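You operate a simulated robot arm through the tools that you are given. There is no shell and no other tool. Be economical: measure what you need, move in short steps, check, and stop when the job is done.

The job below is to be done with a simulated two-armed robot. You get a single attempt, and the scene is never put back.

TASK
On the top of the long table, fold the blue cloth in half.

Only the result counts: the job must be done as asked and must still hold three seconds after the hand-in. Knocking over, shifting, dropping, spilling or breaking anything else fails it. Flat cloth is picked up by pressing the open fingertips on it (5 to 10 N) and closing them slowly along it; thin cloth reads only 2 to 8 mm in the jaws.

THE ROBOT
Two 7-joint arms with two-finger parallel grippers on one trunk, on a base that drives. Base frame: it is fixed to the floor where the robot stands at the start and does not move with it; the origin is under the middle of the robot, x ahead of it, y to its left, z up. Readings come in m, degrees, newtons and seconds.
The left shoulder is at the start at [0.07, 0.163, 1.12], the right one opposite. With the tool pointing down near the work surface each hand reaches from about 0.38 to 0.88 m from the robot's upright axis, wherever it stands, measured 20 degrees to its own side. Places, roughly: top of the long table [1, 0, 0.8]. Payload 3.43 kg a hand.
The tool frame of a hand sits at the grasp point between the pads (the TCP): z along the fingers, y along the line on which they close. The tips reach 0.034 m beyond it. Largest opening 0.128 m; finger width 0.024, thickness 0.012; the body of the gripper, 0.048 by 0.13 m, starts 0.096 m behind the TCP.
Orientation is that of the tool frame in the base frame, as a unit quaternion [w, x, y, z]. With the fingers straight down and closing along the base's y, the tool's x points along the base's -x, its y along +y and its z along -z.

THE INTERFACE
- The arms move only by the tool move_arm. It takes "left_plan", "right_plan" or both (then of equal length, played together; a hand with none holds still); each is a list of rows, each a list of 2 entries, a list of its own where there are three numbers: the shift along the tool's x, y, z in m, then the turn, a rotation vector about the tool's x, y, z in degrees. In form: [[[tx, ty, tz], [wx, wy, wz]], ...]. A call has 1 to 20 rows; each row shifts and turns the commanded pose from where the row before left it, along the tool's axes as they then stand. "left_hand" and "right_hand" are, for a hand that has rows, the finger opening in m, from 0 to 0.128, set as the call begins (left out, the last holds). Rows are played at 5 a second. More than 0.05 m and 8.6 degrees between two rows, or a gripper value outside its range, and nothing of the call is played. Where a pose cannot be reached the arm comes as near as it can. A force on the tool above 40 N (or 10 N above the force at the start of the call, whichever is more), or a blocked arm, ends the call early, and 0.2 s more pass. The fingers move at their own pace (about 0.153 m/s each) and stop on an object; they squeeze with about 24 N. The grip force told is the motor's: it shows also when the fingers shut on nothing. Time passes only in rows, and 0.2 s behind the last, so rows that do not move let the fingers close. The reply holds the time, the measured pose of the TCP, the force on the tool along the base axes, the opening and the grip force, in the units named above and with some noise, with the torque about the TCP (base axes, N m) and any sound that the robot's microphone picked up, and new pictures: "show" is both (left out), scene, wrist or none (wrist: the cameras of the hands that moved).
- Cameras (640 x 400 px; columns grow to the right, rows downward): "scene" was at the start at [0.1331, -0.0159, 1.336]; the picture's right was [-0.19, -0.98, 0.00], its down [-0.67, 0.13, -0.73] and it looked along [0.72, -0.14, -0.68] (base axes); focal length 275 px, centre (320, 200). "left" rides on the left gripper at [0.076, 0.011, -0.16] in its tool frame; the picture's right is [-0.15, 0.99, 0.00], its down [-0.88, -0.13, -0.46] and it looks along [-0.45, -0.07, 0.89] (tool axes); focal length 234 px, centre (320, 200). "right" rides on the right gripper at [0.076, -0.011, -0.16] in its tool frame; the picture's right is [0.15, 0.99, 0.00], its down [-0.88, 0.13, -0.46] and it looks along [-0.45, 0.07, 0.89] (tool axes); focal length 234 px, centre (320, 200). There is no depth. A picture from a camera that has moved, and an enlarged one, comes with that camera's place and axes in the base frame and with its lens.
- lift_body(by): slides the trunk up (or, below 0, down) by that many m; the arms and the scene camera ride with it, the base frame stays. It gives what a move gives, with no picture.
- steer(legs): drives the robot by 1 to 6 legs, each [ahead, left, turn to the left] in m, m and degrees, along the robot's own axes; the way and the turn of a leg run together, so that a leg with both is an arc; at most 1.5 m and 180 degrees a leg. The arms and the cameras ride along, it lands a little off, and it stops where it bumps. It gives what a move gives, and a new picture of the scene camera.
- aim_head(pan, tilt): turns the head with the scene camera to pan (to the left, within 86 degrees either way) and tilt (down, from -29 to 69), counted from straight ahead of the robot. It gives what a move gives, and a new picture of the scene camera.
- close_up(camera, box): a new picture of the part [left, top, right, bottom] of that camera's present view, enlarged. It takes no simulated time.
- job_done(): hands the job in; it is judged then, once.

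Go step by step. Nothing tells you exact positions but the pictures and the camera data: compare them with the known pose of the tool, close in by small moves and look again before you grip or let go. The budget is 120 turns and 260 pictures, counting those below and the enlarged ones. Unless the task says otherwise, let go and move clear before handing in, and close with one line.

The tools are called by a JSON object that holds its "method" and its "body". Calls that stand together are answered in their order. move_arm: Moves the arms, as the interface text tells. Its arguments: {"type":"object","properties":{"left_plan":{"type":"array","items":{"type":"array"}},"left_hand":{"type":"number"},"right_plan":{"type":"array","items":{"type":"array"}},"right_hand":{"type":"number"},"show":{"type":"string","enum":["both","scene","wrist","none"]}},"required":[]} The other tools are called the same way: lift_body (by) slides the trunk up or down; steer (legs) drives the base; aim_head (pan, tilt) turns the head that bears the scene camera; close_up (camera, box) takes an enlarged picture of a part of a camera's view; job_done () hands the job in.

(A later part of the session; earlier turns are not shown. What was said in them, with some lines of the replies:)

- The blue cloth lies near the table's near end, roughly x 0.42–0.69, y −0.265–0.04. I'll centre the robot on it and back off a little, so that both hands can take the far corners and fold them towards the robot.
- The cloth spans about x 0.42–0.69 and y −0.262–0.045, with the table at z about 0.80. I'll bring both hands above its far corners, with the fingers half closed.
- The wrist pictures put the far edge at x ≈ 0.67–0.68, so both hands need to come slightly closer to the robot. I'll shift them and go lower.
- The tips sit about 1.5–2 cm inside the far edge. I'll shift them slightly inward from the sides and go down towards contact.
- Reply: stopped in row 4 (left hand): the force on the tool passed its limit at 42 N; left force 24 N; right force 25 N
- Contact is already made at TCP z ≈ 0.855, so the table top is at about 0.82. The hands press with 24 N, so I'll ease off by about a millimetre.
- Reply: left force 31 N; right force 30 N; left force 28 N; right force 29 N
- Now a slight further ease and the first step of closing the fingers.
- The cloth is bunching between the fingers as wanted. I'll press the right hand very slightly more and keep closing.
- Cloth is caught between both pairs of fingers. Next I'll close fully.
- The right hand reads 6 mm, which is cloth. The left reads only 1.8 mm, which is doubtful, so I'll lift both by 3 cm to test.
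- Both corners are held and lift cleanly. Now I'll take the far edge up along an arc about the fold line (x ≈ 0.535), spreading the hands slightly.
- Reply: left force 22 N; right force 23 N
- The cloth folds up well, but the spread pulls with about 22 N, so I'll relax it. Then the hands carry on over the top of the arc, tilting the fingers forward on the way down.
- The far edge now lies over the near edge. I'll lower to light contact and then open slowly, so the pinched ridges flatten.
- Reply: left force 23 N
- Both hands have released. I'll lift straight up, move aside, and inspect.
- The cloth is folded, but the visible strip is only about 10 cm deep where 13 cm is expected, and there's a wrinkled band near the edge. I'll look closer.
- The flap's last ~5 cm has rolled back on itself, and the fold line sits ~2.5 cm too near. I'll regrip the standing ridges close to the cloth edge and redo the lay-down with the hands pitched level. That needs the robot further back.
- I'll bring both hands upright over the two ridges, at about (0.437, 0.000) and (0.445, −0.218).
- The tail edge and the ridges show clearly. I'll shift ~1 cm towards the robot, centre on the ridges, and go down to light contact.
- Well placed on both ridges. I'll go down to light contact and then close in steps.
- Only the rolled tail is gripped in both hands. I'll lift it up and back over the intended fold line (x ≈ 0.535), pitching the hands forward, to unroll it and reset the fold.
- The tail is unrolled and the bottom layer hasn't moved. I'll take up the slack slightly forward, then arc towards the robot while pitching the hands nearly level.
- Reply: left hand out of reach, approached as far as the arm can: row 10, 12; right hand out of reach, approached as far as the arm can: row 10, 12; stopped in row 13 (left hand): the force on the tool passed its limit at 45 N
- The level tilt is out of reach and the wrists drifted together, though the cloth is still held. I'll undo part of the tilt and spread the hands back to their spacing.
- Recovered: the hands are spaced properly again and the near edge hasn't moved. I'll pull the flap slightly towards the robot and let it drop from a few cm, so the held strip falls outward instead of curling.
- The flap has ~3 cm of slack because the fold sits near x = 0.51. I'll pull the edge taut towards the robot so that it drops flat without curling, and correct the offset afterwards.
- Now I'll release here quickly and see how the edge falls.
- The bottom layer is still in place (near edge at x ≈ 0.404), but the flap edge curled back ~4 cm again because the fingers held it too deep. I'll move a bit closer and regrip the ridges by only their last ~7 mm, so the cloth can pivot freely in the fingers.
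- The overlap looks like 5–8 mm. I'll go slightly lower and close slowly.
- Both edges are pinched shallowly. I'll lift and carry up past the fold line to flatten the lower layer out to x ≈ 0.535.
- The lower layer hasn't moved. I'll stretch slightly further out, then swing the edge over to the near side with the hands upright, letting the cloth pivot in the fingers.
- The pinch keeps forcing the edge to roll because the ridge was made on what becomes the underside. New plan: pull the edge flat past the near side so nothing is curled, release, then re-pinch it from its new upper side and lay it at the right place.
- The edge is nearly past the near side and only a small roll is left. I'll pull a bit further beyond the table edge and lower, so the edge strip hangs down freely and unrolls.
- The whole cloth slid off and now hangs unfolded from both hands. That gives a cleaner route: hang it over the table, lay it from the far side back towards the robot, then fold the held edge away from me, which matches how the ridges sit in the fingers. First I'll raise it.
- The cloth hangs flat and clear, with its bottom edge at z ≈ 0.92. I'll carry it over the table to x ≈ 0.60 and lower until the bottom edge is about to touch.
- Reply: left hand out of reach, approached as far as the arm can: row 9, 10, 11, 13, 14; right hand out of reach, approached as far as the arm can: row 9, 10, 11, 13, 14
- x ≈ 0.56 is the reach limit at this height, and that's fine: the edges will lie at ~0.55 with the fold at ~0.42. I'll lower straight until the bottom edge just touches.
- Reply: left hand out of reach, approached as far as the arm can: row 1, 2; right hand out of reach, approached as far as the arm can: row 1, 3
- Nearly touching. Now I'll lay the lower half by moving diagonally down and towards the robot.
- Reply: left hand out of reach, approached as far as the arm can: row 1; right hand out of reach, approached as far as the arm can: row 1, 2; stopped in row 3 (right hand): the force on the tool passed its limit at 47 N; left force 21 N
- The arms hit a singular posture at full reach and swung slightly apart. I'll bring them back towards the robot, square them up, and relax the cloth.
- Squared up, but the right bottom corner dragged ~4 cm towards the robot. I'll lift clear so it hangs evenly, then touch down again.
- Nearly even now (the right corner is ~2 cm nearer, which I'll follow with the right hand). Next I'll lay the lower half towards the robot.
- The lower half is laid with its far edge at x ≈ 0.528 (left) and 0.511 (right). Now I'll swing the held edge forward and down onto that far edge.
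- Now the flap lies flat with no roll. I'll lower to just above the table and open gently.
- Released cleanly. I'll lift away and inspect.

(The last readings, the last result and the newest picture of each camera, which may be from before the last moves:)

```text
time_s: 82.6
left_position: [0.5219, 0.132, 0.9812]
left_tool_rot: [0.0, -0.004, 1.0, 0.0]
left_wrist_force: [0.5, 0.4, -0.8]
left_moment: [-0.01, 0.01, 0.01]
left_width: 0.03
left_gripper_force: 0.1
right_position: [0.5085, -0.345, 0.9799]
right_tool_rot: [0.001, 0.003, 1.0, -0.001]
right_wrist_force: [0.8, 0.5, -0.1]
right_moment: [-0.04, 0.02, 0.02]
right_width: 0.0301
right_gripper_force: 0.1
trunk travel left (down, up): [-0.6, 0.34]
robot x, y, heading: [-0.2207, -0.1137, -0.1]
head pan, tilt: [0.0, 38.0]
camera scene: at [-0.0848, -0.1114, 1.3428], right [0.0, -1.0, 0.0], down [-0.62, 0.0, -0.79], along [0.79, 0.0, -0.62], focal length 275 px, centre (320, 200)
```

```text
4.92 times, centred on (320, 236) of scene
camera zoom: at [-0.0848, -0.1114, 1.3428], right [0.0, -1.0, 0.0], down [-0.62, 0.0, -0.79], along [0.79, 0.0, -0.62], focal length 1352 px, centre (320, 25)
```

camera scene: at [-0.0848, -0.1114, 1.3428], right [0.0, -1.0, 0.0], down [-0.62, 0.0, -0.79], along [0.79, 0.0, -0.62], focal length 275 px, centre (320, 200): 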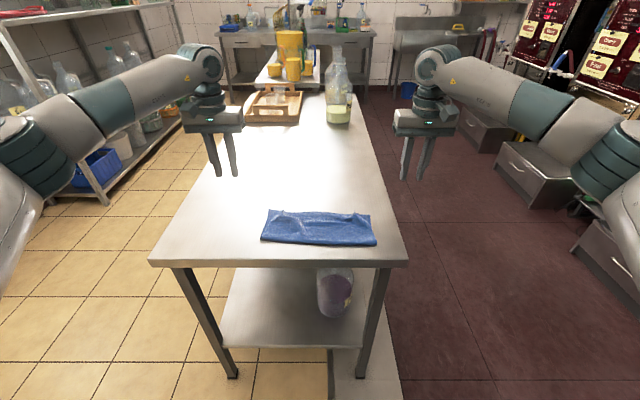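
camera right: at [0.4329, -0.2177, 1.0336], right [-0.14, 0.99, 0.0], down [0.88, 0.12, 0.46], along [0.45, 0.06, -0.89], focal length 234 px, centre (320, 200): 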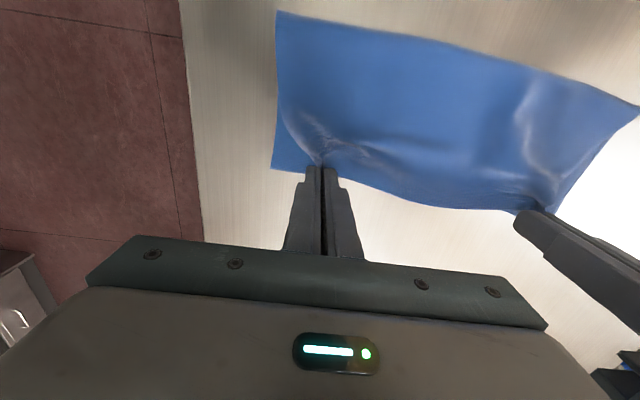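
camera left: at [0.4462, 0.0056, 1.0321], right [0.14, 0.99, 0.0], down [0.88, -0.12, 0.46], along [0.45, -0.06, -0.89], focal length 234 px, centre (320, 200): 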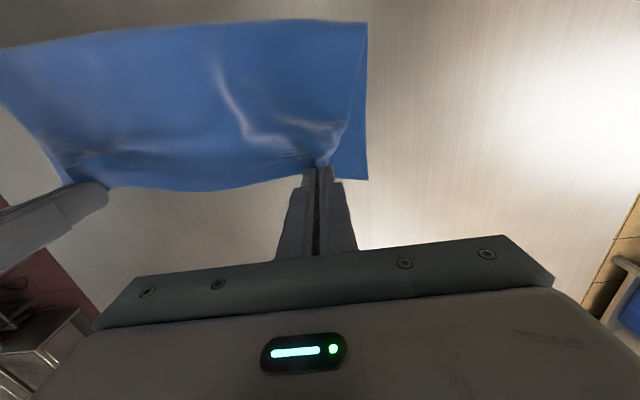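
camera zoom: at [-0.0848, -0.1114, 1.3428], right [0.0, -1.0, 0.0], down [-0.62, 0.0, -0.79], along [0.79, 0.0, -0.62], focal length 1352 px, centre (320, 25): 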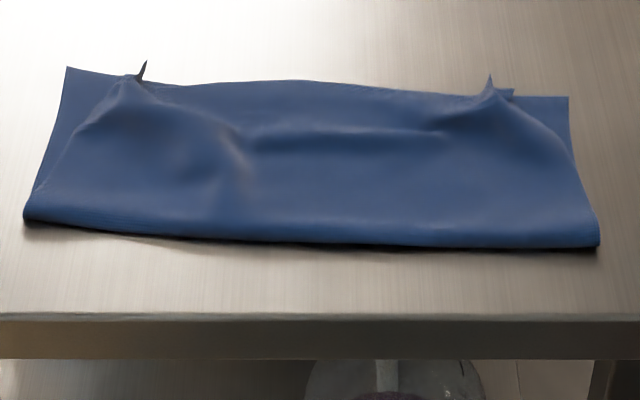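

The fold is good: the edges line up and the fold is at mid-cloth. Only the two pinched corners stand up and are drawn inward ~2–3 cm. I'll press them lightly with closed fingers and stroke them outward.

{"method": "move_arm", "body": {"left_plan": [[[0.003, -0.044, 0], [0, 0, 0]], [[0.003, -0.044, 0], [0, 0, 0]], [[0.003, -0.044, 0], [0, 0, 0]], [[0, 0, 0.035], [0, 0, 0]], [[0, 0, 0.035], [0, 0, 0]], [[0, 0, 0.033], [0, 0, 0]], [[0, 0, 0], [0, 0, 0]]], "right_plan": [[[0.0035, 0.044, 0], [0, 0, 0]], [[0.0035, 0.044, 0], [0, 0, 0]], [[0.0035, 0.044, 0], [0, 0, 0]], [[0, 0, 0.035], [0, 0, 0]], [[0, 0, 0.035], [0, 0, 0]], [[0, 0, 0.032], [0, 0, 0]], [[0, 0, 0], [0, 0, 0]]], "left_hand": 0, "right_hand": 0, "show": "none"}}

{"method": "close_up", "body": {"camera": "left", "box": [220, 90, 420, 215]}}

{"method": "close_up", "body": {"camera": "right", "box": [220, 90, 420, 215]}}

```text
time_s: 84.2
left_position: [0.5149, 0.0006, 0.878]
left_tool_rot: [0.0, -0.004, 1.0, 0.0]
left_wrist_force: [-0.2, -0.6, -0.1]
left_moment: [0.01, 0.01, 0.02]
left_width: 0.0
left_gripper_force: 24.4
right_position: [0.4974, -0.2111, 0.8788]
right_tool_rot: [0.001, 0.005, 1.0, -0.002]
right_wrist_force: [0.6, -1.4, 0.2]
right_moment: [-0.01, -0.01, -0.02]
right_width: 0.0001
right_gripper_force: 23.9
trunk travel left (down, up): [-0.6, 0.34]
robot x, y, heading: [-0.2252, -0.1123, -0.1]
head pan, tilt: [0.0, 38.0]
```

```text
3.20 times, centred on (320, 152) of left
camera zoom: at [0.4371, 0.0094, 1.0371], right [0.14, 0.99, 0.0], down [0.88, -0.12, 0.46], along [0.45, -0.06, -0.89], focal length 749 px, centre (320, 352)
```

zoom: 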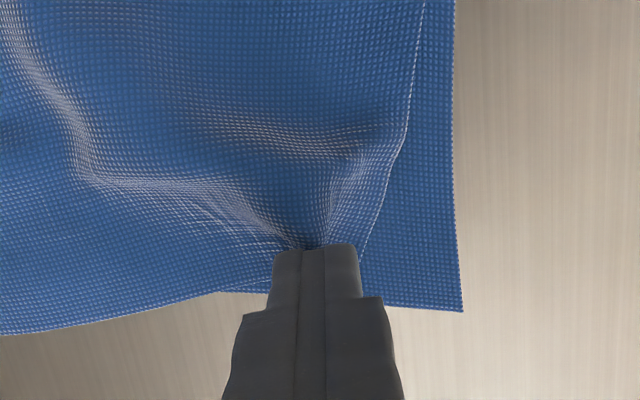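

```text
3.20 times, centred on (320, 152) of right
camera zoom: at [0.4222, -0.2206, 1.0381], right [-0.14, 0.99, 0.0], down [0.88, 0.12, 0.46], along [0.45, 0.06, -0.89], focal length 749 px, centre (320, 352)
```

zoom: 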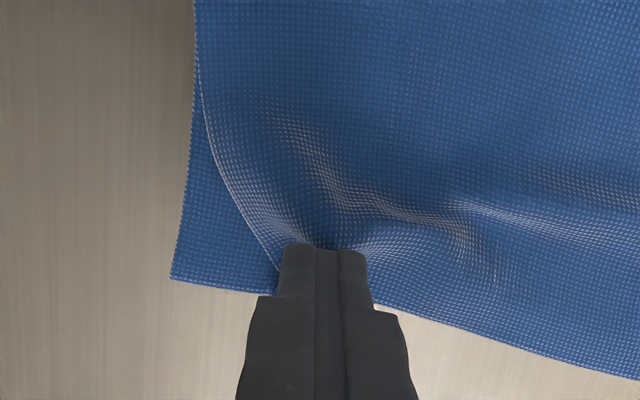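

{"method": "move_arm", "body": {"left_plan": [[[0.002, 0.004, 0.008], [0, 0, 0]], [[0, 0, 0.007], [0, 0, 0]], [[0, 0, 0.005], [0, 0, 0]], [[0, 0, 0.002], [0, 0, 0]], [[0, 0, 0], [0, 0, 0]]], "right_plan": [[[0.002, -0.004, 0.008], [0, 0, 0]], [[0, 0, 0.007], [0, 0, 0]], [[0, 0, 0.005], [0, 0, 0]], [[0, 0, 0.002], [0, 0, 0]], [[0, 0, 0], [0, 0, 0]]], "show": "none"}}

```text
time_s: 85.4
left_position: [0.5118, 0.0029, 0.8573]
left_tool_rot: [0.001, -0.005, 1.0, 0.0]
left_wrist_force: [0.6, 0.6, 4.6]
left_moment: [-0.01, -0.01, -0.01]
left_width: 0.0
left_gripper_force: 24.0
right_position: [0.4967, -0.2161, 0.8573]
right_tool_rot: [0.001, 0.005, 1.0, -0.002]
right_wrist_force: [-0.4, 0.3, 1.1]
right_moment: [-0.02, 0.02, 0.0]
right_width: 0.0
right_gripper_force: 24.0
trunk travel left (down, up): [-0.6, 0.34]
robot x, y, heading: [-0.2228, -0.1101, 0.1]
head pan, tilt: [0.0, 38.0]
```

Light contact on both. I'll stroke outward, and slightly away from me, by ~2.5 cm.

{"method": "move_arm", "body": {"left_plan": [[[-0.001, 0.004, 0], [0, 0, 0]], [[-0.001, 0.005, 0], [0, 0, 0]], [[-0.001, 0.005, 0], [0, 0, 0]], [[-0.001, 0.005, 0], [0, 0, 0]], [[-0.001, 0.005, 0], [0, 0, 0]], [[0, 0, 0], [0, 0, 0]]], "right_plan": [[[-0.001, -0.004, 0.001], [0, 0, 0]], [[-0.001, -0.005, 0], [0, 0, 0]], [[-0.001, -0.005, 0], [0, 0, 0]], [[-0.001, -0.005, 0], [0, 0, 0]], [[-0.001, -0.005, 0], [0, 0, 0]], [[0, 0, 0], [0, 0, 0]]], "show": "none"}}

{"method": "close_up", "body": {"camera": "left", "box": [160, 60, 460, 248]}}

{"method": "close_up", "body": {"camera": "right", "box": [180, 60, 480, 248]}}

```text
time_s: 86.8
left_position: [0.5176, 0.0273, 0.8557]
left_tool_rot: [0.0, -0.005, 1.0, 0.0]
left_wrist_force: [0.1, -1.3, 5.6]
left_moment: [-0.06, -0.03, -0.01]
left_width: 0.0
left_gripper_force: 24.2
right_position: [0.5001, -0.2396, 0.8562]
right_tool_rot: [0.002, 0.004, 1.0, -0.002]
right_wrist_force: [1.3, -0.1, 0.7]
right_moment: [0.01, 0.0, 0.0]
right_width: 0.0002
right_gripper_force: 23.5
trunk travel left (down, up): [-0.6, 0.34]
robot x, y, heading: [-0.2255, -0.1078, 0.0]
head pan, tilt: [0.0, 38.0]
```

```text
2.13 times, centred on (310, 154) of left
camera zoom: at [0.4397, 0.0366, 1.0155], right [0.14, 0.99, 0.0], down [0.88, -0.12, 0.46], along [0.45, -0.06, -0.89], focal length 498 px, centre (341, 298)
```

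zoom: 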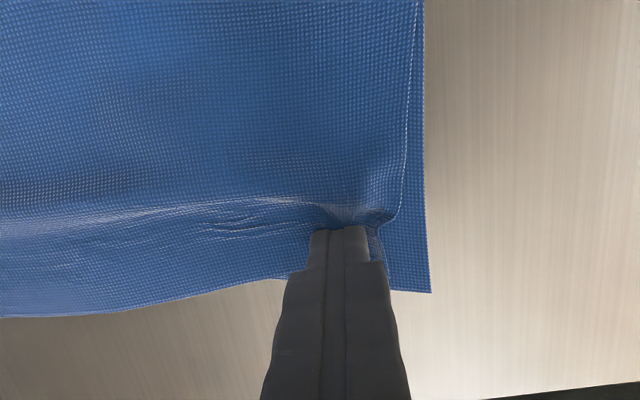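

```text
2.13 times, centred on (330, 154) of right
camera zoom: at [0.4253, -0.2491, 1.0158], right [-0.14, 0.99, 0.0], down [0.88, 0.12, 0.46], along [0.45, 0.06, -0.89], focal length 498 px, centre (299, 298)
```

zoom: 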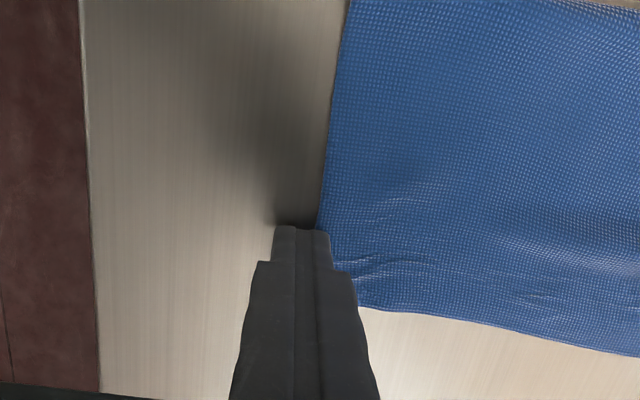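

{"method": "move_arm", "body": {"left_plan": [[[0, 0, -0.02], [0, 0, 0]], [[0, 0, -0.04], [0, 0, 0]], [[0, 0, -0.04], [0, 0, 0]], [[0, 0.045, -0.02], [0, 0, 0]], [[0, 0.045, 0], [0, 0, 0]], [[0, 0.02, 0], [0, 0, 0]], [[0, 0, 0], [0, 0, 0]]], "right_plan": [[[0, 0, -0.02], [0, 0, 0]], [[0, 0, -0.04], [0, 0, 0]], [[0, 0, -0.04], [0, 0, 0]], [[0, -0.045, -0.02], [0, 0, 0]], [[0, -0.045, 0], [0, 0, 0]], [[0, -0.02, 0], [0, 0, 0]], [[0, 0, 0], [0, 0, 0]]], "show": "none"}}

{"method": "close_up", "body": {"camera": "scene", "box": [255, 195, 385, 276]}}

{"method": "close_up", "body": {"camera": "right", "box": [320, 0, 640, 200]}}

{"method": "close_up", "body": {"camera": "left", "box": [0, 0, 320, 200]}}

```text
time_s: 88.4
left_position: [0.5167, 0.1374, 0.9746]
left_tool_rot: [0.0, -0.004, 1.0, 0.0]
left_wrist_force: [-0.1, -0.1, 0.0]
left_moment: [0.0, 0.03, -0.01]
left_width: 0.0
left_gripper_force: 24.1
right_position: [0.501, -0.3496, 0.9755]
right_tool_rot: [0.001, 0.005, 1.0, -0.001]
right_wrist_force: [-0.2, 0.3, -0.2]
right_moment: [0.01, -0.02, -0.03]
right_width: 0.0
right_gripper_force: 23.5
trunk travel left (down, up): [-0.6, 0.34]
robot x, y, heading: [-0.2222, -0.1115, 0.1]
head pan, tilt: [0.0, 38.0]
```

```text
4.92 times, centred on (320, 236) of scene
camera zoom: at [-0.0853, -0.1114, 1.3429], right [0.0, -1.0, 0.0], down [-0.62, 0.0, -0.79], along [0.79, 0.0, -0.62], focal length 1352 px, centre (320, 25)
```

zoom: 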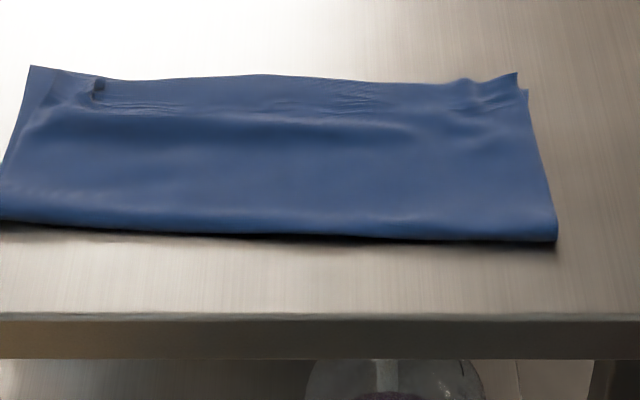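

```text
2.00 times, centred on (480, 100) of right
camera zoom: at [0.4249, -0.3588, 1.1359], right [-0.14, 0.99, 0.0], down [0.88, 0.12, 0.46], along [0.45, 0.06, -0.89], focal length 468 px, centre (0, 400)
```

zoom: 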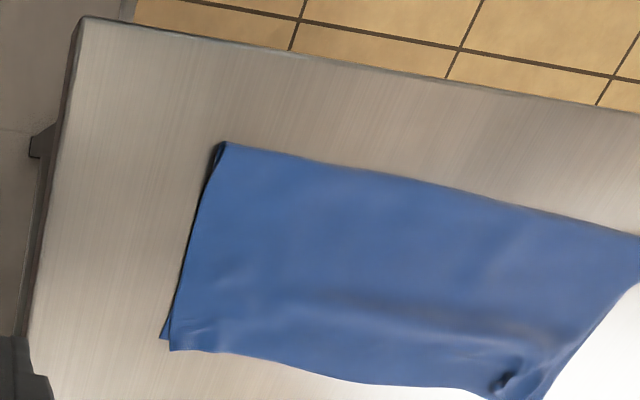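

```text
2.00 times, centred on (160, 100) of left
camera zoom: at [0.4395, 0.1458, 1.1346], right [0.14, 0.99, 0.0], down [0.88, -0.12, 0.46], along [0.45, -0.06, -0.89], focal length 468 px, centre (640, 400)
```

zoom: 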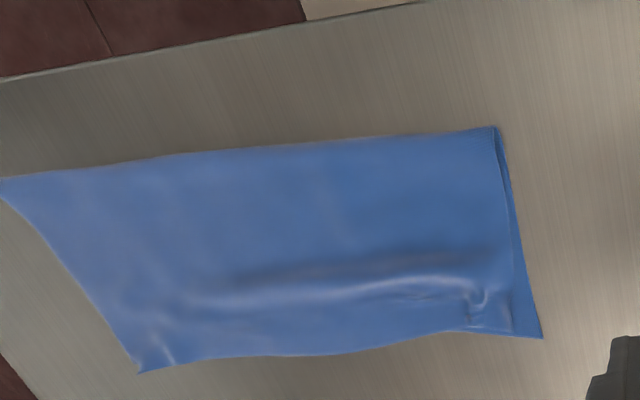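

The cloth now lies folded in half and nearly flat: the edges and right-hand corners meet, the left corner is within about 1–2 cm, and both hands are clear. I'm handing in.

{"method": "job_done", "body": {}}

```text
The job is handed in.
```

The blue cloth is folded in half on top of the long table; one corner of the upper layer sits about 1–2 cm in from the edge below. The cloth slid off the table once while I was folding, still held in the grippers, and I laid it back; nothing else was touched.
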